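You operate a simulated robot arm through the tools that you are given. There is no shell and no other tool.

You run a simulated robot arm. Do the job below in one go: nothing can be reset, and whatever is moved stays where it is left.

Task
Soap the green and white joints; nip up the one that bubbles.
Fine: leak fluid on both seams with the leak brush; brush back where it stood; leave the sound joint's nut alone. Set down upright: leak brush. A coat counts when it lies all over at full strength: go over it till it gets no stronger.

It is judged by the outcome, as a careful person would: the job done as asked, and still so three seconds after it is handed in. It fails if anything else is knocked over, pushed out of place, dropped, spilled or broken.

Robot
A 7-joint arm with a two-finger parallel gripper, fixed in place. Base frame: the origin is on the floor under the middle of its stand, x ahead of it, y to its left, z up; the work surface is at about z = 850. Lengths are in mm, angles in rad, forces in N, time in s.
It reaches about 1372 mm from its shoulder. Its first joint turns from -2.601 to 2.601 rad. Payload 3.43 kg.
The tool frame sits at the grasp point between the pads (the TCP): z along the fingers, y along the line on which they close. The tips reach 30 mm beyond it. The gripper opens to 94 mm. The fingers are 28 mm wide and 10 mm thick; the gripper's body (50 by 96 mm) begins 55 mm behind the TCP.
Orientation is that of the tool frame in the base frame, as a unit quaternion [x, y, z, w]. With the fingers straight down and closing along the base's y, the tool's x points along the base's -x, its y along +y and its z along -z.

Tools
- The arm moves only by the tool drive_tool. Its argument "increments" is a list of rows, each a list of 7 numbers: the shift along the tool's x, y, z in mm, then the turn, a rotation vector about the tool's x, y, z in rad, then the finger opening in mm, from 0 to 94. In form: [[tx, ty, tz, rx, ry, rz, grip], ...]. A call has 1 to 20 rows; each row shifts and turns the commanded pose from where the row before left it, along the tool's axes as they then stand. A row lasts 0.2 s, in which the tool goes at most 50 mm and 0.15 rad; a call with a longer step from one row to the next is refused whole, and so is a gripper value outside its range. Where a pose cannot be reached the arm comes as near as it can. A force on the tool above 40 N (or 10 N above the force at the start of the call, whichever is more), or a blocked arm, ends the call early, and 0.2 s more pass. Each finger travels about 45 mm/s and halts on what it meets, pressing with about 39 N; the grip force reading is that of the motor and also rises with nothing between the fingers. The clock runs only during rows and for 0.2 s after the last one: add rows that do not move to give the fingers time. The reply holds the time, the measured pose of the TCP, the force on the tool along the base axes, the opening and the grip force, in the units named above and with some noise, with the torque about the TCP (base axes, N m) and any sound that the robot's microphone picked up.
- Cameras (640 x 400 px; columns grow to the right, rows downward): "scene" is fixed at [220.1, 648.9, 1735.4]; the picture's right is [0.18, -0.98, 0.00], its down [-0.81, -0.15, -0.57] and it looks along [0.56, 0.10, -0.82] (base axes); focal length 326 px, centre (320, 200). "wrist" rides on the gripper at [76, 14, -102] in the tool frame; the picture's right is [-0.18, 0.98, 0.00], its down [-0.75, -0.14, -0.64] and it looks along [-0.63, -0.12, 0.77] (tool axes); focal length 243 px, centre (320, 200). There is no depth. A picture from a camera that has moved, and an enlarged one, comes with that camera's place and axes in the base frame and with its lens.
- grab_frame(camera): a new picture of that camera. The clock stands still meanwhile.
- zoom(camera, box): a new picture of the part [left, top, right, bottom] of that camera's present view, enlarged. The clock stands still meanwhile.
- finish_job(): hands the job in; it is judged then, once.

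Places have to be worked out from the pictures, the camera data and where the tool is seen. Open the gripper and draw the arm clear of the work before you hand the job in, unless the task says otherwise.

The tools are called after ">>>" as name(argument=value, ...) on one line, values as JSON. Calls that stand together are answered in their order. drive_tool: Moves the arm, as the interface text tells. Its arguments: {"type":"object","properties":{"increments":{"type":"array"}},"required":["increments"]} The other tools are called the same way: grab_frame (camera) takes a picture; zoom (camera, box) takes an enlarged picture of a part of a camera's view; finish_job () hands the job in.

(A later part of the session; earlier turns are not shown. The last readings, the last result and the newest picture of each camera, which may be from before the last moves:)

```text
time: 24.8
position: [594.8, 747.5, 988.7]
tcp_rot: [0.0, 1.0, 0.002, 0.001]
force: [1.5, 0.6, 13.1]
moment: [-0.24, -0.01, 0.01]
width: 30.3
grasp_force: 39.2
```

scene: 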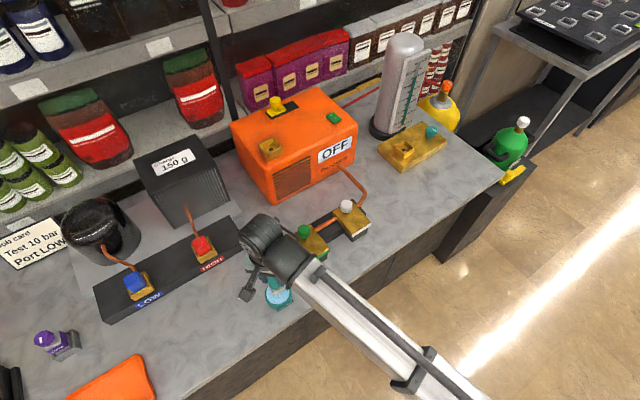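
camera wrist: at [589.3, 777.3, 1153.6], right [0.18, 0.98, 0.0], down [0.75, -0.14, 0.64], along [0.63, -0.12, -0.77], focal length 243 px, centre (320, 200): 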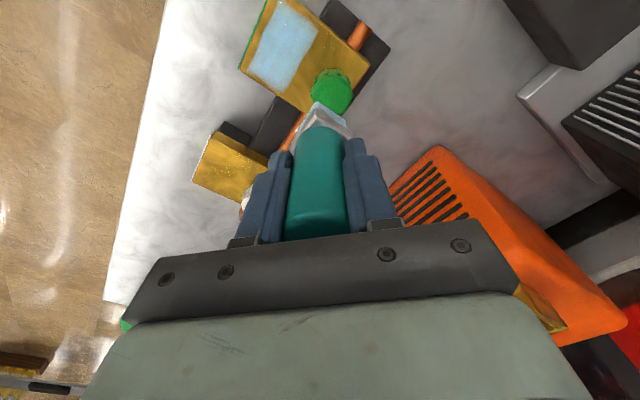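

Contact is about 15 N, so I'll ease up slightly and make the raster passes across the patch.

>>> drive_tool(increments=[[-7.07, -7.07, -0.5, 0, 0, 0, 10], [-7.07, -7.07, 0, 0, 0, 0, 10], [-7.07, -7.07, 0, 0, 0, 0, 10], [-7.07, -7.07, 0, 0, 0, 0, 10], [-7.8, 7.8, 0, 0, 0, 0, 10], [7.07, 7.07, 0, 0, 0, 0, 10], [7.07, 7.07, 0, 0, 0, 0, 10], [7.07, 7.07, 0, 0, 0, 0, 10], [7.07, 7.07, 0, 0, 0, 0, 10], [-7.8, 7.8, 0, 0, 0, 0, 10], [-7.07, -7.07, 0, 0, 0, 0, 10], [-7.07, -7.07, 0, 0, 0, 0, 10], [-7.07, -7.07, 0, 0, 0, 0, 10], [-7.07, -7.07, 0, 0, 0, 0, 10], [7.8, -7.8, 0, 0, 0, 0, 10], [7.07, 7.07, 0, 0, 0, 0, 10], [7.07, 7.07, 0, 0, 0, 0, 10], [7.07, 7.07, 0, 0, 0, 0, 10], [7.07, 7.07, 0, 0, 0, 0, 10], [0, 0, 0, 0, 0, 0, 10]])

>>> zoom(camera="scene", box=[275, 200, 355, 270])

```text
time: 29.0
position: [604.2, 754.2, 989.6]
tcp_rot: [0.0, 1.0, 0.001, 0.001]
force: [0.9, 0.0, 1.0]
moment: [-0.08, -0.02, -0.03]
width: 30.6
grasp_force: 39.2
```

```text
5.71 times, centred on (315, 235) of scene
camera zoom: at [220.1, 648.9, 1735.4], right [0.18, -0.98, 0.0], down [-0.81, -0.15, -0.57], along [0.56, 0.1, -0.82], focal length 1863 px, centre (349, 0)
```

zoom: 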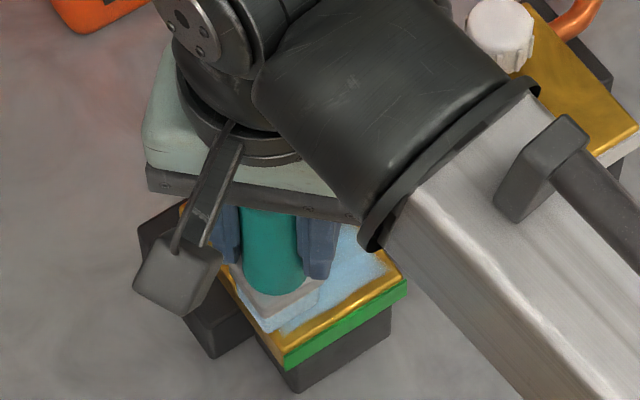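

I'll do another pass along the front and middle, then lift and look from the same kind of vantage point.

>>> drive_tool(increments=[[7.8, -7.8, 0, 0, 0, 0, 10], [-7.07, -7.07, 0, 0, 0, 0, 10], [-7.07, -7.07, 0, 0, 0, 0, 10], [-7.07, -7.07, 0, 0, 0, 0, 10], [-7.07, -7.07, 0, 0, 0, 0, 10], [-7.8, 7.8, 0, 0, 0, 0, 10], [7.07, 7.07, 0, 0, 0, 0, 10], [7.07, 7.07, 0, 0, 0, 0, 10], [7.07, 7.07, 0, 0, 0, 0, 10], [7.07, 7.07, 0, 0, 0, 0, 10], [0, 0, -20, 0, 0, 0, 10], [0, 0, -30, 0, 0, 0, 10], [-25, 0, -12, 0, 0, 0, 10], [-25, 0, 0, 0, 0, 0, 10], [0, 0, 0, 0, 0, 0, 10]])

>>> grab_frame(camera="wrist")

>>> zoom(camera="wrist", box=[240, 0, 400, 100])

>>> zoom(camera="scene", box=[275, 190, 375, 270])

```text
time: 32.2
position: [654.3, 752.3, 1052.3]
tcp_rot: [0.001, 1.0, 0.001, 0.0]
force: [-0.3, -1.0, -2.0]
moment: [0.06, -0.02, -0.05]
width: 30.5
grasp_force: 39.0
```

```text
taken
camera wrist: at [577.1, 766.6, 1153.5], right [0.18, 0.98, 0.0], down [0.75, -0.14, 0.64], along [0.63, -0.12, -0.77], focal length 243 px, centre (320, 200)
```

wrist: 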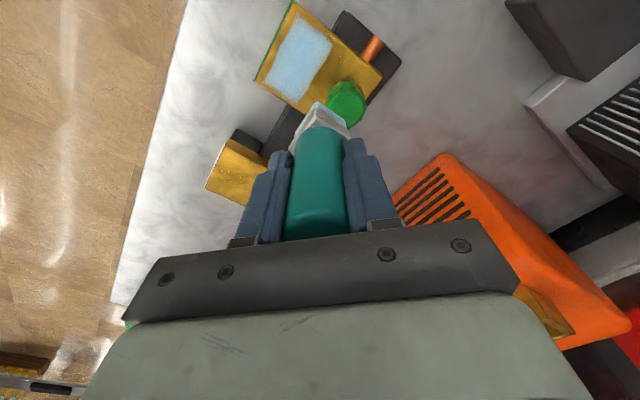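

```text
4.00 times, centred on (320, 50) of wrist
camera zoom: at [577.1, 766.6, 1153.5], right [0.18, 0.98, 0.0], down [0.75, -0.14, 0.64], along [0.63, -0.12, -0.77], focal length 970 px, centre (320, 800)
```

zoom: 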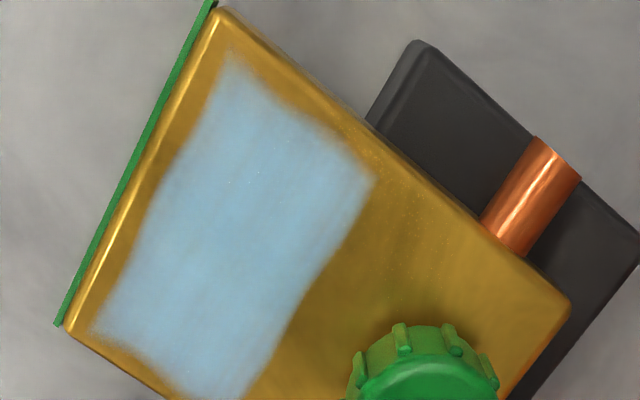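

```text
5.00 times, centred on (325, 230) of scene
camera zoom: at [220.1, 648.9, 1735.4], right [0.18, -0.98, 0.0], down [-0.81, -0.15, -0.57], along [0.56, 0.1, -0.82], focal length 1630 px, centre (295, 50)
```

zoom: 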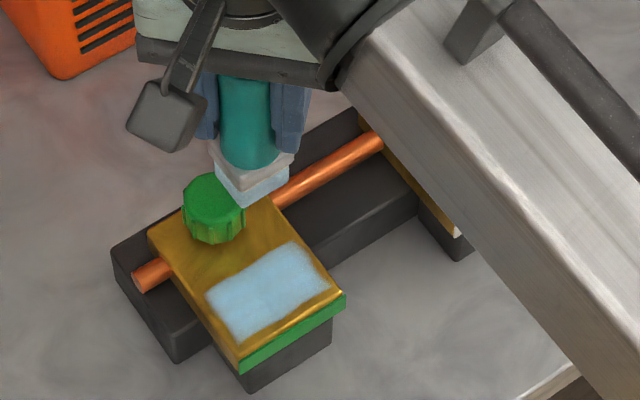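

The coat looks even over the patch. I'll zoom in more tightly to compare its strength and look for bubbles.

>>> zoom(camera="wrist", box=[255, 5, 345, 105])

>>> zoom(camera="scene", box=[300, 225, 350, 265])

```text
4.00 times, centred on (300, 55) of wrist
camera zoom: at [577.1, 766.6, 1153.5], right [0.18, 0.98, 0.0], down [0.75, -0.14, 0.64], along [0.63, -0.12, -0.77], focal length 970 px, centre (400, 780)
```

zoom: 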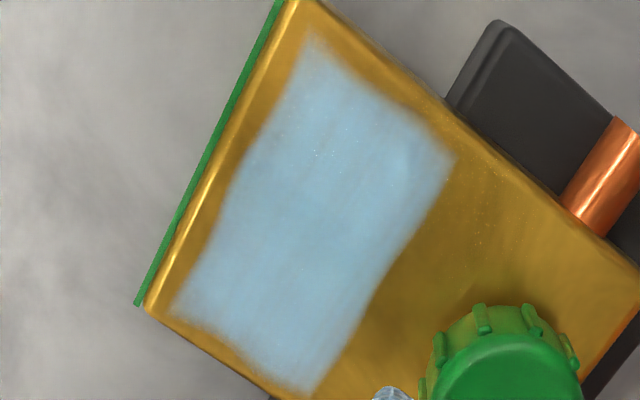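

```text
10.00 times, centred on (325, 245) of scene
camera zoom: at [220.1, 648.9, 1735.4], right [0.18, -0.98, 0.0], down [-0.81, -0.15, -0.57], along [0.56, 0.1, -0.82], focal length 3261 px, centre (270, -250)
```

zoom: 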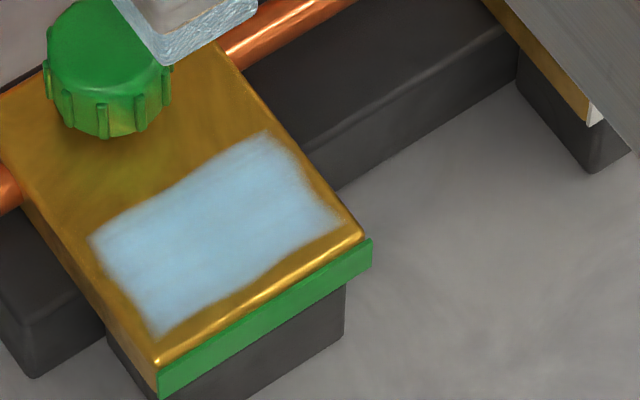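

The edges, and the front corners in particular, still look a little soft. I'll do another wider raster with slight overhang on all sides.

>>> drive_tool(increments=[[32, -2.3, 0, 0, 0, 0, 10], [32, -2.3, 0, 0, 0, 0, 10], [0, 0, 25, 0, 0, 0, 10], [0, 0, 25, 0, 0, 0, 10], [0, 0, 9, 0, 0, 0, 10], [0, 0, 2, 0, 0, 0, 10], [0, 0, 0, 0, 0, 0, 10]])

```text
time: 33.8
position: [590.0, 749.3, 989.7]
tcp_rot: [0.0, 1.0, 0.001, 0.001]
force: [0.8, 0.8, -1.3]
moment: [-0.03, -0.01, 0.01]
width: 30.6
grasp_force: 38.7
```

It is just touching; I'll press about 0.8 mm more and run the wide raster.

>>> drive_tool(increments=[[-7.07, -7.07, 0.8, 0, 0, 0, 10], [-7.07, -7.07, 0, 0, 0, 0, 10], [-7.07, -7.07, 0, 0, 0, 0, 10], [-7.07, -7.07, 0, 0, 0, 0, 10], [-7.07, -7.07, 0, 0, 0, 0, 10], [-8.5, 8.5, 0, 0, 0, 0, 10], [7.07, 7.07, 0, 0, 0, 0, 10], [7.07, 7.07, 0, 0, 0, 0, 10], [7.07, 7.07, 0, 0, 0, 0, 10], [7.07, 7.07, 0, 0, 0, 0, 10], [7.07, 7.07, 0, 0, 0, 0, 10], [-9.5, 9.5, 0, 0, 0, 0, 10], [-7.07, -7.07, 0, 0, 0, 0, 10], [-7.07, -7.07, 0, 0, 0, 0, 10], [-7.07, -7.07, 0, 0, 0, 0, 10], [-7.07, -7.07, 0, 0, 0, 0, 10], [-7.07, -7.07, 0, 0, 0, 0, 10], [6.1, -6.1, 0, 0, 0, 0, 10], [6.1, -6.1, 0, 0, 0, 0, 10], [6.1, -6.1, 0, 0, 0, 0, 10]])

>>> drive_tool(increments=[[7.07, 7.07, 0, 0, 0, 0, 10], [7.07, 7.07, 0, 0, 0, 0, 10], [7.07, 7.07, 0, 0, 0, 0, 10], [7.07, 7.07, 0, 0, 0, 0, 10], [7.07, 7.07, 0, 0, 0, 0, 10], [-6.1, 6.1, 0, 0, 0, 0, 10], [-6.1, 6.1, 0, 0, 0, 0, 10], [-6.1, 6.1, 0, 0, 0, 0, 10], [0, 0, -20, 0, 0, 0, 10], [0, 0, -30, 0, 0, 0, 10], [-22, -8, -12, 0, 0, 0, 10], [-23, -9, 0, 0, 0, 0, 10], [0, 0, 0, 0, 0, 0, 10]])

>>> grab_frame(camera="wrist")

>>> zoom(camera="wrist", box=[240, 0, 400, 100])

>>> zoom(camera="scene", box=[300, 225, 350, 265])

```text
time: 38.0
position: [624.9, 713.3, 989.3]
tcp_rot: [0.0, 1.0, 0.003, 0.001]
force: [0.3, 0.6, -1.8]
moment: [0.01, -0.01, 0.0]
width: 30.5
grasp_force: 38.9
```

```text
time: 40.8
position: [652.2, 750.3, 1052.9]
tcp_rot: [0.0, 1.0, 0.001, 0.0]
force: [-0.2, -0.1, -1.8]
moment: [-0.01, 0.04, -0.01]
width: 30.8
grasp_force: 39.5
```

```text
taken
camera wrist: at [575.7, 765.1, 1154.5], right [0.18, 0.98, 0.0], down [0.75, -0.14, 0.64], along [0.63, -0.12, -0.77], focal length 243 px, centre (320, 200)
```

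wrist: 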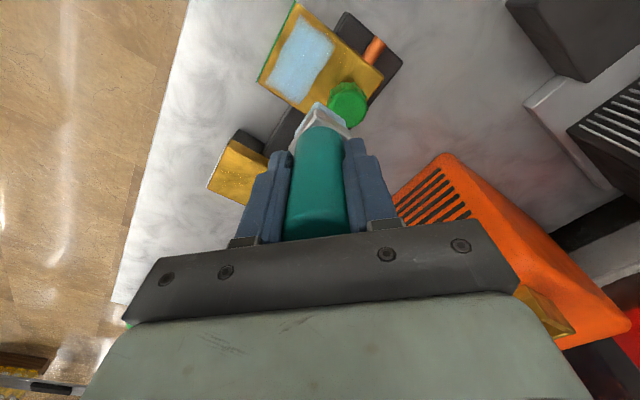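

```text
4.00 times, centred on (320, 50) of wrist
camera zoom: at [575.7, 765.1, 1154.5], right [0.18, 0.98, 0.0], down [0.75, -0.14, 0.64], along [0.63, -0.12, -0.77], focal length 970 px, centre (320, 800)
```

zoom: 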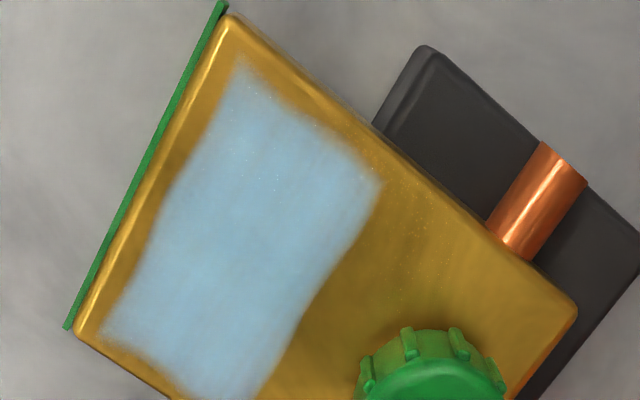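

```text
10.00 times, centred on (325, 245) of scene
camera zoom: at [220.1, 648.9, 1735.4], right [0.18, -0.98, 0.0], down [-0.81, -0.15, -0.57], along [0.56, 0.1, -0.82], focal length 3261 px, centre (270, -250)
```

zoom: 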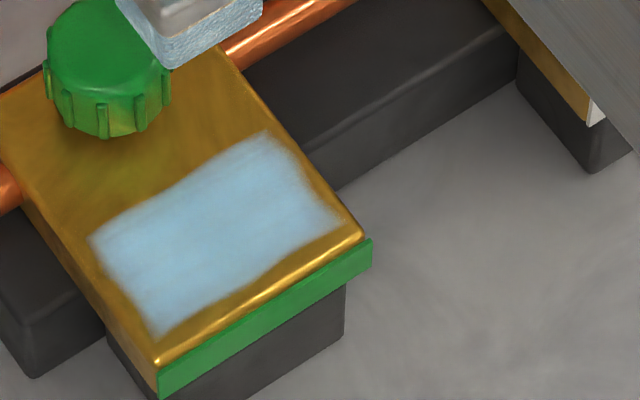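

The pictures before and after the last wide raster look the same, so the green patch seems saturated, and no bubbles show on it yet. To be sure the brush is still charged, I'll redip it before doing the white joint.

>>> drive_tool(increments=[[41, 16, 0, 0, 0, 0, 10], [41, 16, 0, 0, 0, 0, 10], [41, 16, 0, 0, 0, 0, 10], [40.7, 15.7, 0, 0, 0, 0, 10], [0, 0, 0, 0, 0, 0, 10], [0, 0, 35, 0, 0, 0, 10], [0, 0, 35, 0, 0, 0, 10], [0, 0, 12, 0, 0, 0, 10], [0, 0, 0, 0, 0, 0, 10]])

>>> zoom(camera="wrist", box=[250, 60, 390, 170])

```text
time: 42.8
position: [488.4, 813.7, 968.5]
tcp_rot: [-0.001, 1.0, 0.002, 0.0]
force: [0.1, -0.5, -1.2]
moment: [0.02, 0.01, -0.02]
width: 30.5
grasp_force: 39.0
```

```text
3.64 times, centred on (320, 115) of wrist
camera zoom: at [412.5, 826.9, 1071.1], right [0.18, 0.98, 0.0], down [0.75, -0.14, 0.64], along [0.63, -0.12, -0.77], focal length 882 px, centre (320, 509)
```

zoom: 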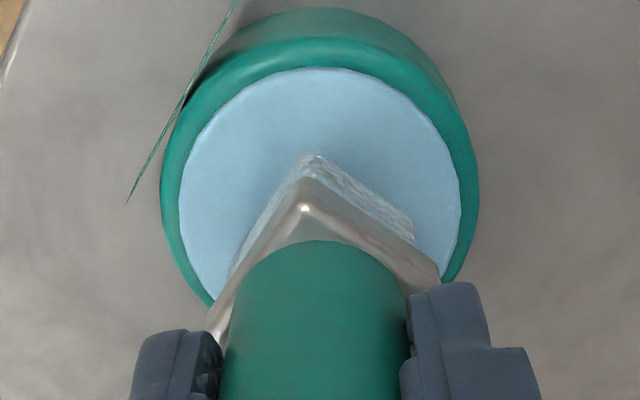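

The brush is centred over the fluid. I'll lower in small steps until it lightly touches.

>>> drive_tool(increments=[[0, 0, 2, 0, 0, 0, 10], [0, 0, 2, 0, 0, 0, 10], [0, 0, 1, 0, 0, 0, 10], [0, 0, 1, 0, 0, 0, 10], [0, 0, 0, 0, 0, 0, 10]])

```text
time: 44.0
position: [489.8, 814.7, 962.3]
tcp_rot: [0.001, 1.0, 0.002, 0.002]
force: [0.4, 0.5, -1.3]
moment: [-0.01, 0.02, 0.0]
width: 30.7
grasp_force: 39.3
```

No firm contact yet at 962, so I'll keep lowering in 1 mm steps.

>>> drive_tool(increments=[[0, 0, 1, 0, 0, 0, 10], [0, 0, 1, 0, 0, 0, 10], [0, 0, 1, 0, 0, 0, 10], [0, 0, 0, 0, 0, 0, 10]])

>>> zoom(camera="wrist", box=[250, 60, 390, 170])

```text
time: 45.0
position: [489.6, 813.8, 961.7]
tcp_rot: [0.0, 1.0, 0.002, 0.001]
force: [1.7, 2.8, 10.8]
moment: [-0.06, -0.1, 0.01]
width: 30.7
grasp_force: 39.2
```

```text
3.64 times, centred on (320, 115) of wrist
camera zoom: at [412.6, 828.3, 1063.5], right [0.18, 0.98, 0.0], down [0.75, -0.14, 0.64], along [0.63, -0.11, -0.77], focal length 882 px, centre (320, 509)
```

zoom: 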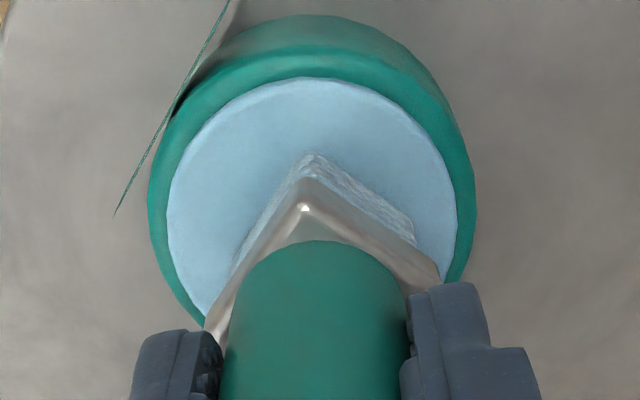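

Dip contact is made at about 13 N. I'll lift, travel high over to the white plate's front-left corner near (696, 641), and look before lowering.

>>> drive_tool(increments=[[0, 0, -5, 0, 0, 0, 10], [0, 0, -40, 0, 0, 0, 10], [0, 0, -45, 0, 0, 0, 10], [-34.5, -28.8, 0, 0, 0, 0, 10], [-34.5, -28.8, 0, 0, 0, 0, 10], [-34.5, -28.8, 0, 0, 0, 0, 10], [-34.5, -28.8, 0, 0, 0, 0, 10], [-34.5, -28.8, 0, 0, 0, 0, 10], [-34.4, -28.8, 0, 0, 0, 0, 10], [0, 0, 0, 0, 0, 0, 10]])

>>> grab_frame(camera="wrist")

>>> zoom(camera="wrist", box=[240, 40, 400, 140])

>>> grab_frame(camera="scene")

```text
time: 47.2
position: [694.0, 639.1, 1050.7]
tcp_rot: [0.0, 1.0, 0.002, 0.001]
force: [0.5, -0.1, -2.0]
moment: [0.01, -0.02, -0.02]
width: 30.7
grasp_force: 38.8
```

```text
taken
camera wrist: at [617.1, 654.5, 1152.3], right [0.18, 0.98, 0.0], down [0.75, -0.14, 0.64], along [0.63, -0.12, -0.77], focal length 243 px, centre (320, 200)
```

wrist: 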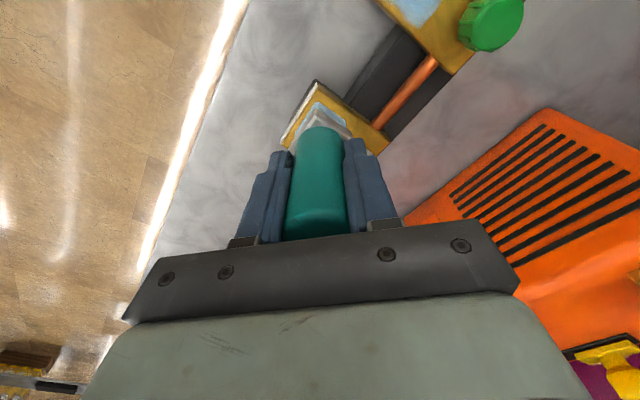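

```text
4.00 times, centred on (320, 90) of wrist
camera zoom: at [617.1, 654.5, 1152.3], right [0.18, 0.98, 0.0], down [0.75, -0.14, 0.64], along [0.63, -0.12, -0.77], focal length 970 px, centre (320, 640)
```

zoom: 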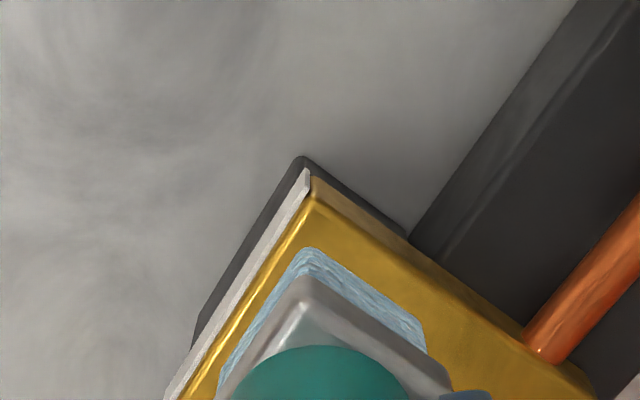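

```text
taken
```

scene: 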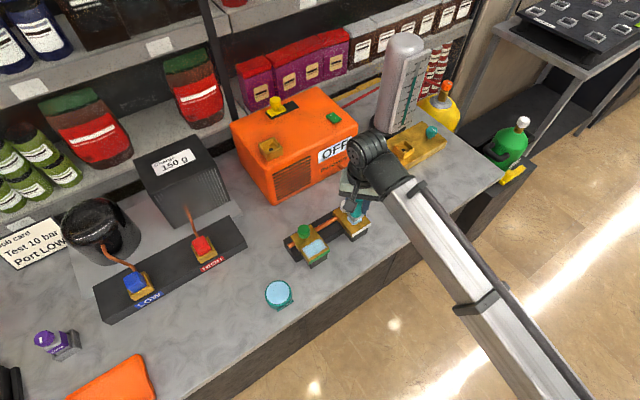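

The white plate's corner is where I predicted, at about (681, 642). I'll lower the brush gently onto the front-left of its seam patch.

>>> drive_tool(increments=[[-2.1, 2.1, 20, 0, 0, 0, 10], [0, 0, 25, 0, 0, 0, 10], [0, 0, 12, 0, 0, 0, 10], [0, 0, 2, 0, 0, 0, 10], [0, 0, 1, 0, 0, 0, 10], [0, 0, 0, 0, 0, 0, 10]])

```text
time: 48.6
position: [697.7, 643.8, 991.1]
tcp_rot: [0.0, 1.0, 0.002, 0.001]
force: [0.2, 0.5, -1.7]
moment: [0.01, 0.01, -0.02]
width: 30.8
grasp_force: 39.1
```

No contact yet at 991, so I'll lower a further 2 mm in small steps.

>>> drive_tool(increments=[[0, 0, 1, 0, 0, 0, 10], [0, 0, 1, 0, 0, 0, 10], [0, 0, 0, 0, 0, 0, 10]])

```text
time: 49.4
position: [698.2, 643.7, 989.8]
tcp_rot: [0.001, 1.0, 0.001, 0.001]
force: [-0.5, 1.1, 7.8]
moment: [-0.06, 0.03, -0.01]
width: 30.7
grasp_force: 38.7
```

Contact is about 10 N. I'll run the wide raster across the white patch.

>>> drive_tool(increments=[[2.1, -2.1, 0, 0, 0, 0, 10], [-7.07, -7.07, 0, 0, 0, 0, 10], [-7.07, -7.07, 0, 0, 0, 0, 10], [-7.07, -7.07, 0, 0, 0, 0, 10], [-7.07, -7.07, 0, 0, 0, 0, 10], [-7.07, -7.07, 0, 0, 0, 0, 10], [-8.5, 8.5, 0, 0, 0, 0, 10], [7.07, 7.07, 0, 0, 0, 0, 10], [7.07, 7.07, 0, 0, 0, 0, 10], [7.07, 7.07, 0, 0, 0, 0, 10], [7.07, 7.07, 0, 0, 0, 0, 10], [7.07, 7.07, 0, 0, 0, 0, 10], [-9.5, 9.5, 0, 0, 0, 0, 10], [-7.07, -7.07, 0, 0, 0, 0, 10], [-7.07, -7.07, 0, 0, 0, 0, 10], [-7.07, -7.07, 0, 0, 0, 0, 10], [-7.07, -7.07, 0, 0, 0, 0, 10], [-7.07, -7.07, 0, 0, 0, 0, 10], [0, 0, 0, 0, 0, 0, 10]])

>>> zoom(camera="scene", box=[300, 180, 400, 260])

>>> zoom(camera="wrist", box=[240, 0, 440, 160])

```text
time: 53.4
position: [747.6, 623.4, 988.6]
tcp_rot: [-0.001, 1.0, 0.002, 0.001]
force: [-5.4, 5.2, 18.8]
moment: [0.14, 0.36, -0.03]
width: 30.7
grasp_force: 38.3
```

```text
5.00 times, centred on (350, 220) of scene
camera zoom: at [220.1, 648.9, 1735.4], right [0.18, -0.98, 0.0], down [-0.81, -0.15, -0.57], along [0.56, 0.1, -0.82], focal length 1630 px, centre (170, 100)
```

zoom: 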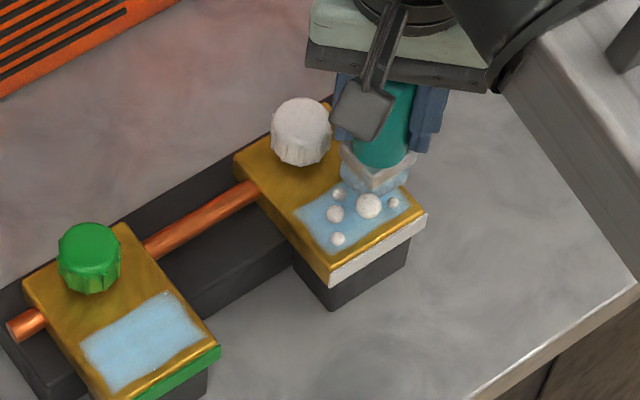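

```text
2.50 times, centred on (340, 80) of wrist
camera zoom: at [672.2, 637.6, 1091.4], right [0.18, 0.98, 0.0], down [0.75, -0.14, 0.64], along [0.63, -0.12, -0.77], focal length 606 px, centre (270, 500)
```

zoom: 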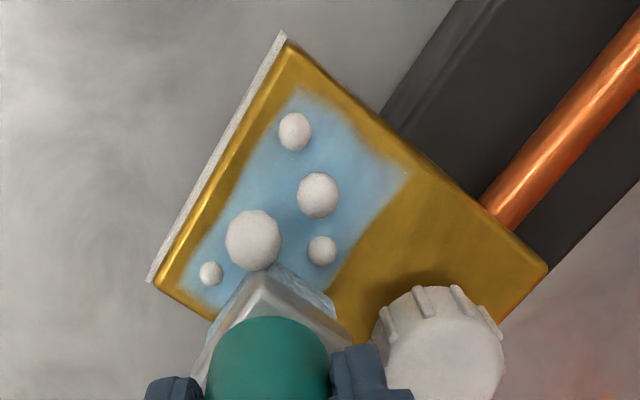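

White balls of foam have appeared, so the white joint is the one that bubbles and green is sound. I'll keep going over the white patch until its coat is even and gets no stronger.

>>> drive_tool(increments=[[7.07, 7.07, -0.5, 0, 0, 0, 10], [7.07, 7.07, 0, 0, 0, 0, 10], [7.07, 7.07, 0, 0, 0, 0, 10], [7.07, 7.07, 0, 0, 0, 0, 10], [7.07, 7.07, 0, 0, 0, 0, 10], [8.5, -8.5, 0, 0, 0, 0, 10], [-7.07, -7.07, 0, 0, 0, 0, 10], [-7.07, -7.07, 0, 0, 0, 0, 10], [-7.07, -7.07, 0, 0, 0, 0, 10], [-7.07, -7.07, 0, 0, 0, 0, 10], [-7.07, -7.07, 0, 0, 0, 0, 10], [8.5, -8.5, 0, 0, 0, 0, 10], [7.07, 7.07, 0, 0, 0, 0, 10], [7.07, 7.07, 0, 0, 0, 0, 10], [7.07, 7.07, 0, 0, 0, 0, 10], [7.07, 7.07, 0, 0, 0, 0, 10], [7.07, 7.07, 0, 0, 0, 0, 10], [0, 0, 0, 0, 0, 0, 10]])

>>> zoom(camera="scene", box=[300, 180, 400, 260])

```text
time: 57.2
position: [696.6, 641.4, 989.6]
tcp_rot: [0.0, 1.0, 0.002, 0.002]
force: [4.8, -4.7, 14.6]
moment: [-0.51, -0.38, 0.05]
width: 30.6
grasp_force: 39.4
```

```text
5.00 times, centred on (350, 220) of scene
camera zoom: at [220.1, 648.9, 1735.4], right [0.18, -0.98, 0.0], down [-0.81, -0.15, -0.57], along [0.56, 0.1, -0.82], focal length 1630 px, centre (170, 100)
```

zoom: 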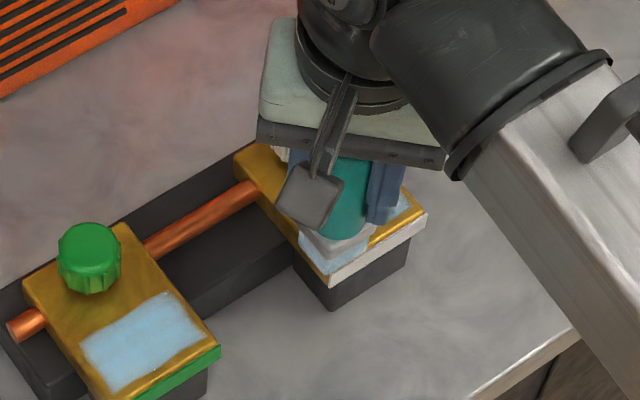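

I'll do another full set of passes over the white patch, ending at the right side so the scene camera can see it.

>>> drive_tool(increments=[[-7.07, -7.07, -0.3, 0, 0, 0, 10], [-7.07, -7.07, 0, 0, 0, 0, 10], [-7.07, -7.07, 0, 0, 0, 0, 10], [-7.07, -7.07, 0, 0, 0, 0, 10], [-7.07, -7.07, 0, 0, 0, 0, 10], [-8.5, 8.5, 0, 0, 0, 0, 10], [7.07, 7.07, 0, 0, 0, 0, 10], [7.07, 7.07, 0, 0, 0, 0, 10], [7.07, 7.07, 0, 0, 0, 0, 10], [7.07, 7.07, 0, 0, 0, 0, 10], [7.07, 7.07, 0, 0, 0, 0, 10], [-9.5, 9.5, 0, 0, 0, 0, 10], [-7.07, -7.07, 0, 0, 0, 0, 10], [-7.07, -7.07, 0, 0, 0, 0, 10], [-7.07, -7.07, 0, 0, 0, 0, 10], [-7.07, -7.07, 0, 0, 0, 0, 10], [-7.07, -7.07, 0, 0, 0, 0, 10], [0, 0, 0, 0, 0, 0, 10]])

>>> zoom(camera="scene", box=[300, 180, 400, 260])

>>> zoom(camera="wrist", box=[240, 0, 440, 160])

```text
time: 61.0
position: [748.9, 625.0, 989.9]
tcp_rot: [0.0, 1.0, 0.003, 0.0]
force: [-3.4, 4.4, 14.3]
moment: [0.14, 0.32, 0.0]
width: 30.7
grasp_force: 39.0
```

```text
5.00 times, centred on (350, 220) of scene
camera zoom: at [220.1, 648.9, 1735.4], right [0.18, -0.98, 0.0], down [-0.81, -0.15, -0.57], along [0.56, 0.1, -0.82], focal length 1630 px, centre (170, 100)
```

zoom: 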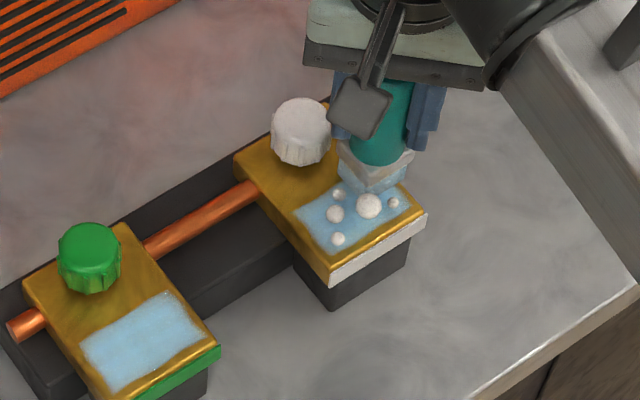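

```text
2.50 times, centred on (340, 80) of wrist
camera zoom: at [673.3, 639.0, 1091.3], right [0.18, 0.98, 0.0], down [0.75, -0.14, 0.64], along [0.63, -0.11, -0.77], focal length 606 px, centre (270, 500)
```

zoom: 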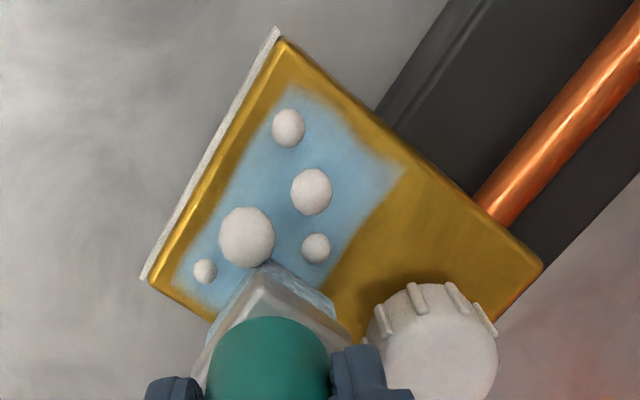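

The white patch looks the same after repeated passes, so it is saturating. I'll sweep the right-hand edge, then lift and view the whole patch.

>>> drive_tool(increments=[[6, -6, 0, 0, 0, 0, 10], [6, -6, 0, 0, 0, 0, 10], [6, -6, 0, 0, 0, 0, 10], [-6, 6, 0, 0, 0, 0, 10], [-6, 6, 0, 0, 0, 0, 10], [-6, 6, 0, 0, 0, 0, 10], [7.07, 7.07, 0, 0, 0, 0, 10], [7.07, 7.07, 0, 0, 0, 0, 10], [7.07, 7.07, 0, 0, 0, 0, 10], [7.07, 7.07, 0, 0, 0, 0, 10], [7.07, 7.07, 0, 0, 0, 0, 10], [6, -6, 0, 0, 0, 0, 10], [6, -6, 0, 0, 0, 0, 10], [6, -6, 0, 0, 0, 0, 10], [0, 0, -20, 0, 0, 0, 10], [0, 0, -40, 0, 0, 0, 10], [0, 40, 0, 0, 0, 0, 10], [0, 40, 0, 0, 0, 0, 10], [0, 0, 0, 0, 0, 0, 10]])

>>> grab_frame(camera="wrist")

>>> zoom(camera="scene", box=[325, 190, 385, 240])

>>> zoom(camera="scene", box=[285, 215, 345, 265])

```text
time: 65.0
position: [697.7, 723.2, 1048.9]
tcp_rot: [0.0, 1.0, 0.002, 0.0]
force: [-0.2, 0.4, -0.3]
moment: [0.01, 0.03, -0.01]
width: 30.6
grasp_force: 39.5
```

```text
taken
camera wrist: at [620.6, 737.4, 1151.2], right [0.18, 0.98, 0.0], down [0.75, -0.14, 0.64], along [0.63, -0.12, -0.77], focal length 243 px, centre (320, 200)
```

wrist: 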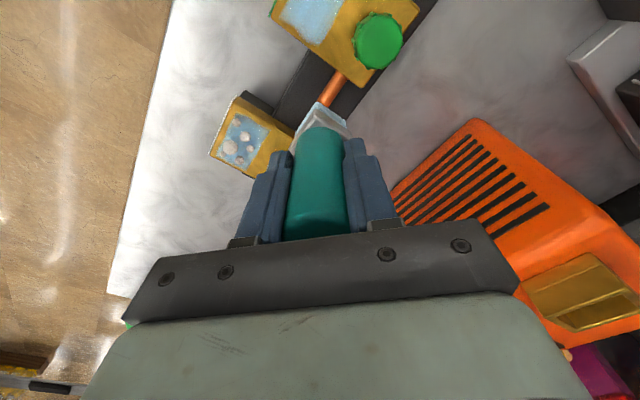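

```text
8.00 times, centred on (355, 215) of scene
camera zoom: at [220.1, 648.9, 1735.4], right [0.18, -0.98, 0.0], down [-0.81, -0.15, -0.57], along [0.56, 0.1, -0.82], focal length 2609 px, centre (40, 80)
```

zoom: 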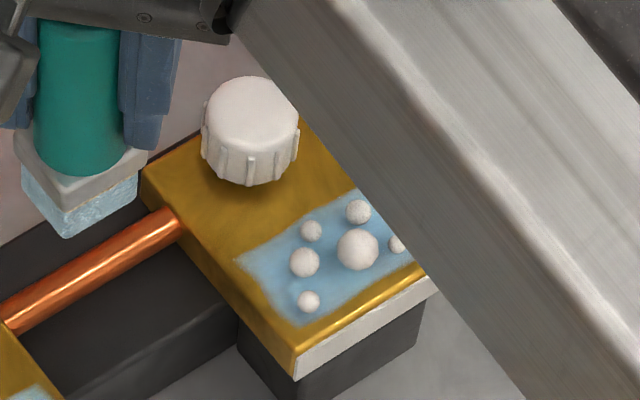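

```text
8.00 times, centred on (315, 240) of scene
camera zoom: at [220.1, 648.9, 1735.4], right [0.18, -0.98, 0.0], down [-0.81, -0.15, -0.57], along [0.56, 0.1, -0.82], focal length 2609 px, centre (360, -120)
```

zoom: 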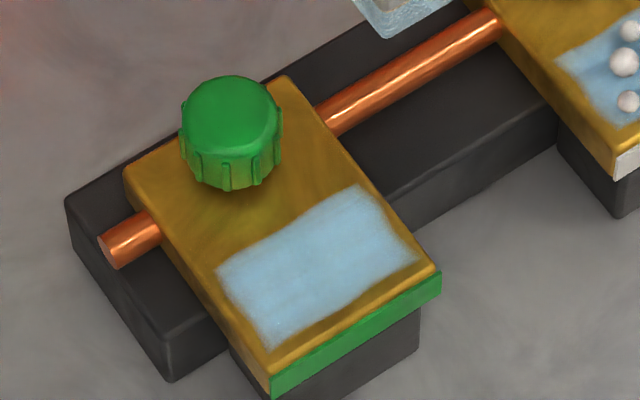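

White has bubbles and a uniform coat. To be sure green is also at full strength, I'll redip the brush and go over green once more, then compare.

>>> drive_tool(increments=[[41.7, 18.2, 0, 0, 0, 0, 10], [41.7, 18.2, 0, 0, 0, 0, 10], [41.7, 18.2, 0, 0, 0, 0, 10], [41.7, 18.2, 0, 0, 0, 0, 10], [41.7, 18.0, 0, 0, 0, 0, 10], [0, 0, 0, 0, 0, 0, 10], [0, 0, 35, 0, 0, 0, 10], [0, 0, 35, 0, 0, 0, 10], [0, 0, 10, 0, 0, 0, 10], [0, 0, 3, 0, 0, 0, 10], [0, 0, 0, 0, 0, 0, 10]])

>>> zoom(camera="wrist", box=[250, 60, 390, 170])

>>> zoom(camera="scene", box=[295, 180, 395, 260])

```text
time: 67.4
position: [488.7, 813.3, 965.4]
tcp_rot: [-0.001, 1.0, 0.002, 0.001]
force: [-0.7, 0.1, -1.6]
moment: [-0.01, 0.03, -0.01]
width: 30.5
grasp_force: 39.0
```

```text
3.64 times, centred on (320, 115) of wrist
camera zoom: at [412.3, 827.4, 1068.0], right [0.18, 0.98, 0.0], down [0.75, -0.14, 0.64], along [0.63, -0.12, -0.77], focal length 882 px, centre (320, 509)
```

zoom: 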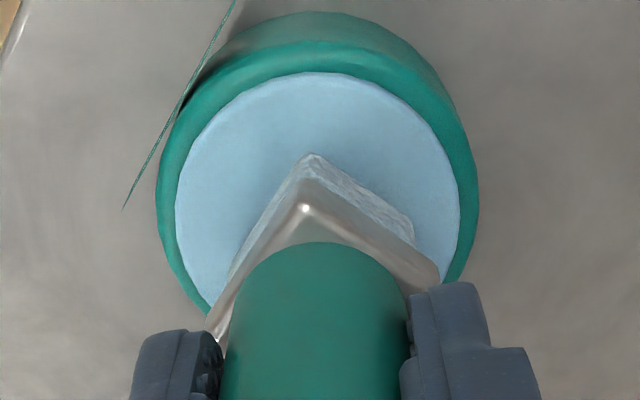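

```text
5.00 times, centred on (345, 220) of scene
camera zoom: at [220.1, 648.9, 1735.4], right [0.18, -0.98, 0.0], down [-0.81, -0.15, -0.57], along [0.56, 0.1, -0.82], focal length 1630 px, centre (195, 100)
```

zoom: 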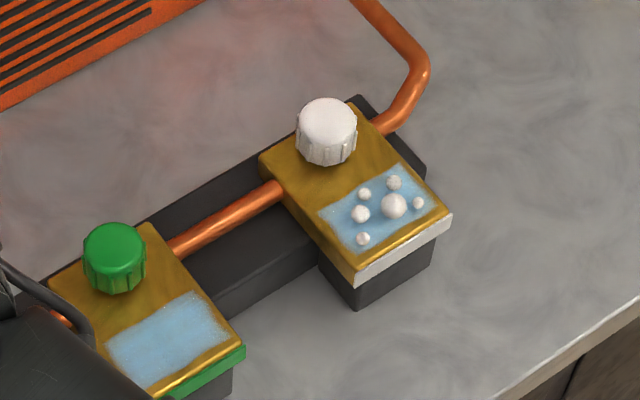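

In this unobstructed view both patches show the same blue tone. I'll complete the dip and do one confirming raster on green.

>>> drive_tool(increments=[[0, 0, 1, 0, 0, 0, 10], [0, 0, 1, 0, 0, 0, 10], [0, 0, 1, 0, 0, 0, 10], [0, 0, 1, 0, 0, 0, 10], [0, 0, 1, 0, 0, 0, 10], [0, 0, 0, 0, 0, 0, 10]])

```text
time: 68.8
position: [487.7, 813.7, 960.5]
tcp_rot: [0.0, 1.0, 0.002, 0.001]
force: [-0.7, 0.6, 0.7]
moment: [-0.01, 0.09, 0.01]
width: 30.5
grasp_force: 39.2
```

A light dip contact has been reached. One more millimetre, then up and over to the green plate's front-left corner, lowering to just above contact.

>>> drive_tool(increments=[[0, 0, 1, 0, 0, 0, 10], [0, 0, 0, 0, 0, 0, 10], [0, 0, -5, 0, 0, 0, 10], [0, 0, -40, 0, 0, 0, 10], [0, 0, -45, 0, 0, 0, 10], [-34.2, -22, 0, 0, 0, 0, 10], [-34.2, -22, 0, 0, 0, 0, 10], [-34.2, -22, 0, 0, 0, 0, 10], [0, 0, 0, 0, 0, 0, 10], [0, 0, 25, 0, 0, 0, 10], [0, 0, 25, 0, 0, 0, 10], [0, 0, 6, 0, 0, 0, 10], [0, 0, 0, 0, 0, 0, 10]])

```text
time: 71.6
position: [590.5, 746.4, 993.4]
tcp_rot: [0.0, 1.0, 0.002, 0.001]
force: [-0.5, -0.5, -1.1]
moment: [-0.02, -0.01, -0.02]
width: 30.7
grasp_force: 39.2
```

I'm just above contact on green at z≈993. I'll go down in 1 mm steps.

>>> drive_tool(increments=[[0, 0, 1, 0, 0, 0, 10], [0, 0, 1, 0, 0, 0, 10], [0, 0, 1, 0, 0, 0, 10], [0, 0, 0.8, 0, 0, 0, 10], [0, 0, 0, 0, 0, 0, 10]])

```text
time: 72.8
position: [591.1, 748.5, 991.3]
tcp_rot: [0.0, 1.0, 0.002, 0.001]
force: [-0.6, -0.1, -1.5]
moment: [0.0, 0.01, 0.0]
width: 30.5
grasp_force: 38.7
```

Still no contact, so I'll lower about 1.5 mm more.

>>> drive_tool(increments=[[0, 0, 0.8, 0, 0, 0, 10], [0, 0, 0.8, 0, 0, 0, 10], [0, 0, 0, 0, 0, 0, 10]])

```text
time: 73.6
position: [590.2, 746.2, 989.6]
tcp_rot: [0.001, 1.0, 0.002, 0.0]
force: [-0.2, -0.4, -0.3]
moment: [-0.03, 0.0, -0.02]
width: 30.9
grasp_force: 38.7
```

It is just touching. I'll press about 1.2 mm, then run the confirming raster on green.

>>> drive_tool(increments=[[-3.5, -3.5, 0.7, 0, 0, 0, 10], [-7.07, -7.07, 0.5, 0, 0, 0, 10], [-7.07, -7.07, 0, 0, 0, 0, 10], [-7.07, -7.07, 0, 0, 0, 0, 10], [-7.07, -7.07, 0, 0, 0, 0, 10], [-3.5, -3.5, 0, 0, 0, 0, 10], [-8.5, 8.5, 0, 0, 0, 0, 10], [7.07, 7.07, 0, 0, 0, 0, 10], [7.07, 7.07, 0, 0, 0, 0, 10], [7.07, 7.07, 0, 0, 0, 0, 10], [7.07, 7.07, 0, 0, 0, 0, 10], [7.07, 7.07, 0, 0, 0, 0, 10], [-9.5, 9.5, 0, 0, 0, 0, 10], [-7.07, -7.07, 0, 0, 0, 0, 10], [-7.07, -7.07, 0, 0, 0, 0, 10], [-7.07, -7.07, 0, 0, 0, 0, 10], [-7.07, -7.07, 0, 0, 0, 0, 10], [-7.07, -7.07, 0, 0, 0, 0, 10], [0, 0, 0, 0, 0, 0, 10]])

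>>> drive_tool(increments=[[7.07, 7.07, 0, 0, 0, 0, 10], [7.07, 7.07, 0, 0, 0, 0, 10], [7.07, 7.07, 0, 0, 0, 0, 10], [7.07, 7.07, 0, 0, 0, 0, 10], [7.07, 7.07, 0, 0, 0, 0, 10], [8.5, -8.5, 0, 0, 0, 0, 10], [-7.07, -7.07, 0, 0, 0, 0, 10], [-7.07, -7.07, 0, 0, 0, 0, 10], [-7.07, -7.07, 0, 0, 0, 0, 10], [-7.07, -7.07, 0, 0, 0, 0, 10], [-7.07, -7.07, 0, 0, 0, 0, 10], [9, -9, 0, 0, 0, 0, 10], [7.07, 7.07, 0, 0, 0, 0, 10], [7.07, 7.07, 0, 0, 0, 0, 10], [7.07, 7.07, 0, 0, 0, 0, 10], [7.07, 7.07, 0, 0, 0, 0, 10], [7.07, 7.07, 0, 0, 0, 0, 10], [0, 0, 0, 0, 0, 0, 10]])

```text
time: 77.6
position: [643.3, 729.0, 988.3]
tcp_rot: [0.0, 1.0, 0.001, 0.002]
force: [-9.0, 7.6, 34.4]
moment: [0.33, 0.39, -0.04]
width: 30.7
grasp_force: 39.9
```

```text
time: 81.4
position: [590.5, 747.1, 989.3]
tcp_rot: [0.0, 1.0, 0.002, 0.001]
force: [5.7, -5.1, 23.4]
moment: [-0.64, -0.74, -0.05]
width: 30.4
grasp_force: 38.9
```

Contact was firm throughout, at 23 to 34 N. I'll lift and compare the green patch from the same vantage as before.

>>> drive_tool(increments=[[0, 0, -20, 0, 0, 0, 10], [0, 0, -40, 0, 0, 0, 10], [-31, 2, -2, 0, 0, 0, 10], [-31, 2, 0, 0, 0, 0, 10], [0, 0, 0, 0, 0, 0, 10]])

>>> zoom(camera="wrist", box=[240, 0, 400, 100])

>>> zoom(camera="scene", box=[300, 225, 350, 265])

```text
time: 82.6
position: [653.7, 752.0, 1049.7]
tcp_rot: [0.001, 1.0, 0.002, 0.001]
force: [-0.1, 0.3, -1.3]
moment: [0.01, -0.01, -0.01]
width: 30.6
grasp_force: 38.6
```

```text
4.00 times, centred on (320, 50) of wrist
camera zoom: at [576.9, 765.1, 1151.5], right [0.18, 0.98, 0.0], down [0.75, -0.14, 0.64], along [0.63, -0.12, -0.77], focal length 970 px, centre (320, 800)
```

zoom: 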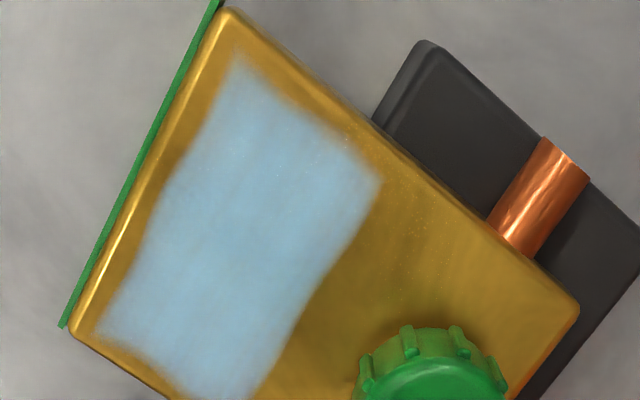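

```text
10.00 times, centred on (325, 245) of scene
camera zoom: at [220.1, 648.9, 1735.4], right [0.18, -0.98, 0.0], down [-0.81, -0.15, -0.57], along [0.56, 0.1, -0.82], focal length 3261 px, centre (270, -250)
```

zoom: 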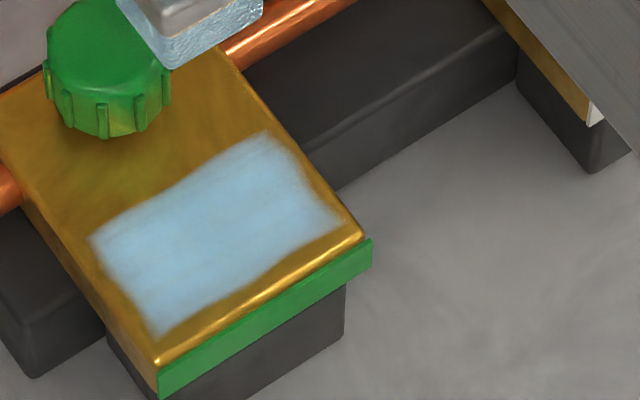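

Nothing has changed, so green is at full strength with no bubbles and white is the leaker. Now I'll take the brush back over its original spot at (424.9, 877.4).

>>> drive_tool(increments=[[38.1, 20.9, 0, 0, 0, 0, 10], [38.1, 20.9, 0, 0, 0, 0, 10], [38.1, 20.9, 0, 0, 0, 0, 10], [38.1, 20.9, 0, 0, 0, 0, 10], [38.1, 20.9, 0, 0, 0, 0, 10], [38.2, 20.9, 0, 0, 0, 0, 10], [0, 0, 0, 0, 0, 0, 10], [0, 0, 35, 0, 0, 0, 10], [0, 0, 35, 0, 0, 0, 10], [0, 0, 25, 0, 0, 0, 10], [0, 0, 10, 0, 0, 0, 10], [0, 0, 0, 0, 0, 0, 10]])

>>> drive_tool(increments=[[0, 0, 0, 0, 0, 0, 10]])

>>> drive_tool(increments=[[0, 0, 0, 0, 0, 0, 10]])

>>> grab_frame(camera="wrist")

>>> zoom(camera="scene", box=[295, 180, 395, 260])

```text
time: 85.2
position: [425.0, 876.7, 944.0]
tcp_rot: [0.0, 1.0, 0.001, 0.001]
force: [-0.5, 0.7, -1.6]
moment: [0.0, 0.02, -0.01]
width: 30.8
grasp_force: 39.0
```

```text
time: 85.6
position: [424.9, 875.8, 944.7]
tcp_rot: [0.0, 1.0, 0.002, 0.001]
force: [-0.6, 0.9, -1.3]
moment: [-0.03, -0.01, 0.02]
width: 30.6
grasp_force: 39.2
```

```text
time: 86.0
position: [423.8, 877.7, 944.0]
tcp_rot: [0.0, 1.0, 0.002, 0.0]
force: [0.2, 0.4, -1.3]
moment: [-0.02, -0.01, 0.04]
width: 30.6
grasp_force: 38.6
```

```text
taken
camera wrist: at [347.7, 890.5, 1046.8], right [0.18, 0.98, 0.0], down [0.75, -0.14, 0.64], along [0.63, -0.12, -0.77], focal length 243 px, centre (320, 200)
```

wrist: 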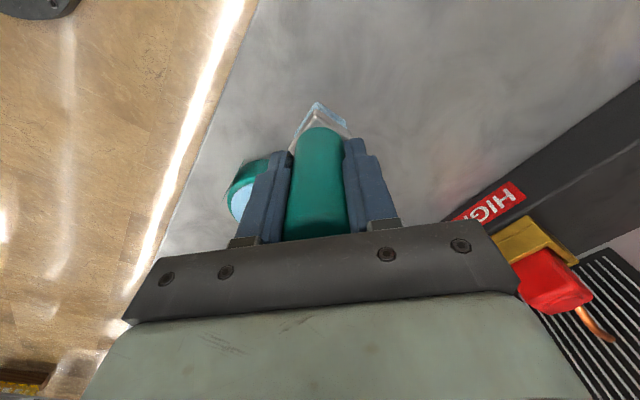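

```text
5.00 times, centred on (345, 220) of scene
camera zoom: at [220.1, 648.9, 1735.4], right [0.18, -0.98, 0.0], down [-0.81, -0.15, -0.57], along [0.56, 0.1, -0.82], focal length 1630 px, centre (195, 100)
```

zoom: 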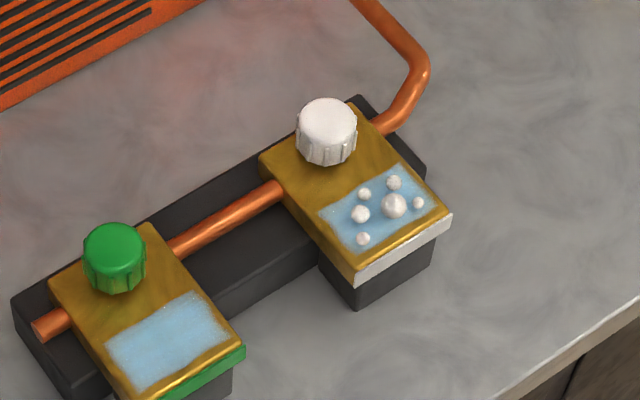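

Both coats look even, and the bubbles show on white only. I'll lower the brush the last stretch onto its spot in small steps.

>>> drive_tool(increments=[[-0.3, 0.7, 5, 0, 0, 0, 10], [0, 0, 4, 0, 0, 0, 10], [0, 0, 2, 0, 0, 0, 10], [0, 0, 1, 0, 0, 0, 10], [0, 0, 1, 0, 0, 0, 10], [0, 0, 0, 0, 0, 0, 10]])

```text
time: 87.4
position: [424.6, 878.4, 931.6]
tcp_rot: [0.001, 1.0, 0.001, 0.001]
force: [-0.7, -0.4, -0.5]
moment: [-0.01, -0.01, 0.0]
width: 30.8
grasp_force: 39.2
```

No firm contact yet at 931.6, so I'll go down in 0.7 mm steps.

>>> drive_tool(increments=[[0, 0, 0.7, 0, 0, 0, 10], [0, 0, 0.7, 0, 0, 0, 10], [0, 0, 0, 0, 0, 0, 10]])

```text
time: 88.2
position: [425.0, 878.8, 931.0]
tcp_rot: [0.0, 1.0, 0.002, 0.0]
force: [0.6, -0.1, -2.1]
moment: [0.0, 0.0, -0.03]
width: 30.6
grasp_force: 38.8
```

>>> drive_tool(increments=[[0, 0, 0.8, 0, 0, 0, 10], [0, 0, 0.8, 0, 0, 0, 10], [0, 0, 0, 0, 0, 0, 10]])

```text
time: 89.0
position: [425.0, 877.8, 929.8]
tcp_rot: [0.001, 1.0, 0.002, 0.001]
force: [-0.1, 0.5, -0.7]
moment: [0.03, 0.02, -0.02]
width: 30.5
grasp_force: 39.3
```

Force is still close to the free-hanging value at 929.8, so I'll lower another 1.4 mm.

>>> drive_tool(increments=[[0, 0, 0.7, 0, 0, 0, 10], [0, 0, 0.7, 0, 0, 0, 10], [0, 0, 0, 0, 0, 0, 10]])

>>> zoom(camera="wrist", box=[210, 90, 410, 240])

```text
time: 89.8
position: [426.2, 877.7, 926.0]
tcp_rot: [0.0, 1.0, 0.002, 0.001]
force: [-0.3, -1.0, -1.7]
moment: [0.04, -0.01, 0.02]
width: 30.7
grasp_force: 38.9
```

```text
2.67 times, centred on (310, 165) of wrist
camera zoom: at [348.9, 892.2, 1029.3], right [0.18, 0.98, 0.0], down [0.75, -0.14, 0.64], along [0.63, -0.12, -0.77], focal length 647 px, centre (347, 293)
```

zoom: 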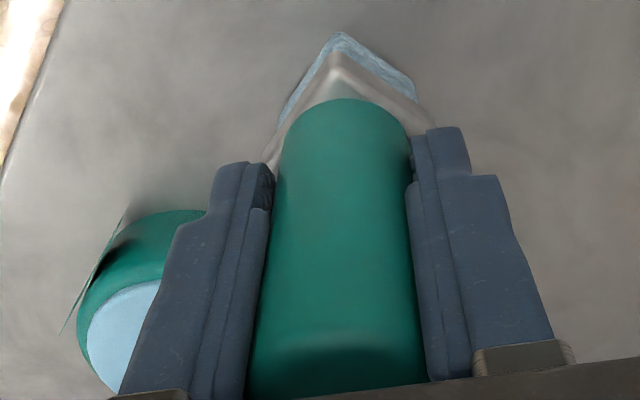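

Compared with the first grasp, the brush sits about 3 mm higher in the fingers, so the bench is about 3 mm further down. I'll keep lowering gently until the force rises.

>>> drive_tool(increments=[[0, 0, 0.6, 0, 0, 0, 10], [0, 0, 0.6, 0, 0, 0, 10], [0, 0, 0, 0, 0, 0, 10]])

```text
time: 90.6
position: [425.7, 878.2, 926.3]
tcp_rot: [0.0, 1.0, 0.002, 0.001]
force: [0.1, -0.4, -1.0]
moment: [-0.04, -0.02, 0.0]
width: 30.5
grasp_force: 39.3
```

Still hanging free, so I'll go down another 1.2 mm.

>>> drive_tool(increments=[[0, 0, 0.6, 0, 0, 0, 10], [0, 0, 0.6, 0, 0, 0, 10], [0, 0, 0, 0, 0, 0, 10]])

```text
time: 91.4
position: [424.6, 878.4, 926.3]
tcp_rot: [0.001, 1.0, 0.002, 0.001]
force: [3.2, 0.3, 13.8]
moment: [-0.15, -0.35, 0.01]
width: 30.7
grasp_force: 38.6
```

The brush is on the bench with about 15 N. I'll ease up 1 mm and open the gripper slowly.

>>> drive_tool(increments=[[0, 0, -1.0, 0, 0, 0, 10], [0, 0, 0, 0, 0, 0, 10], [0, 0, 0, 0, 0, 0, 10]])

>>> drive_tool(increments=[[0, 0, 0, 0, 0, 0, 31], [0, 0, 0, 0, 0, 0, 33], [0, 0, 0, 0, 0, 0, 38], [0, 0, 0, 0, 0, 0, 50], [0, 0, 0, 0, 0, 0, 65], [0, 0, 0, 0, 0, 0, 80], [0, 0, 0, 0, 0, 0, 94], [0, 0, 0, 0, 0, 0, 94], [0, 0, 0, 0, 0, 0, 94]])

>>> grab_frame(camera="wrist")

```text
time: 92.2
position: [426.0, 877.8, 927.2]
tcp_rot: [0.0, 1.0, 0.002, 0.001]
force: [1.9, 2.3, 5.3]
moment: [0.06, -0.24, 0.03]
width: 30.7
grasp_force: 38.5
```

```text
time: 94.2
position: [425.5, 879.9, 927.3]
tcp_rot: [-0.001, 1.0, 0.003, 0.001]
force: [0.0, 0.2, 0.1]
moment: [0.0, 0.0, 0.02]
width: 93.7
grasp_force: 0.0
```

```text
taken
camera wrist: at [348.6, 892.1, 1028.4], right [0.18, 0.98, 0.0], down [0.75, -0.14, 0.64], along [0.63, -0.12, -0.77], focal length 243 px, centre (320, 200)
```

wrist: 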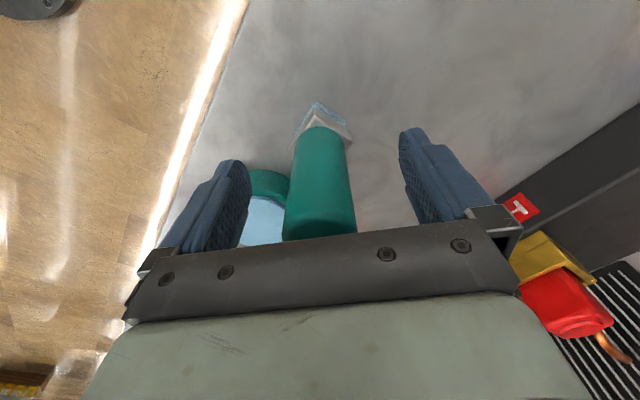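

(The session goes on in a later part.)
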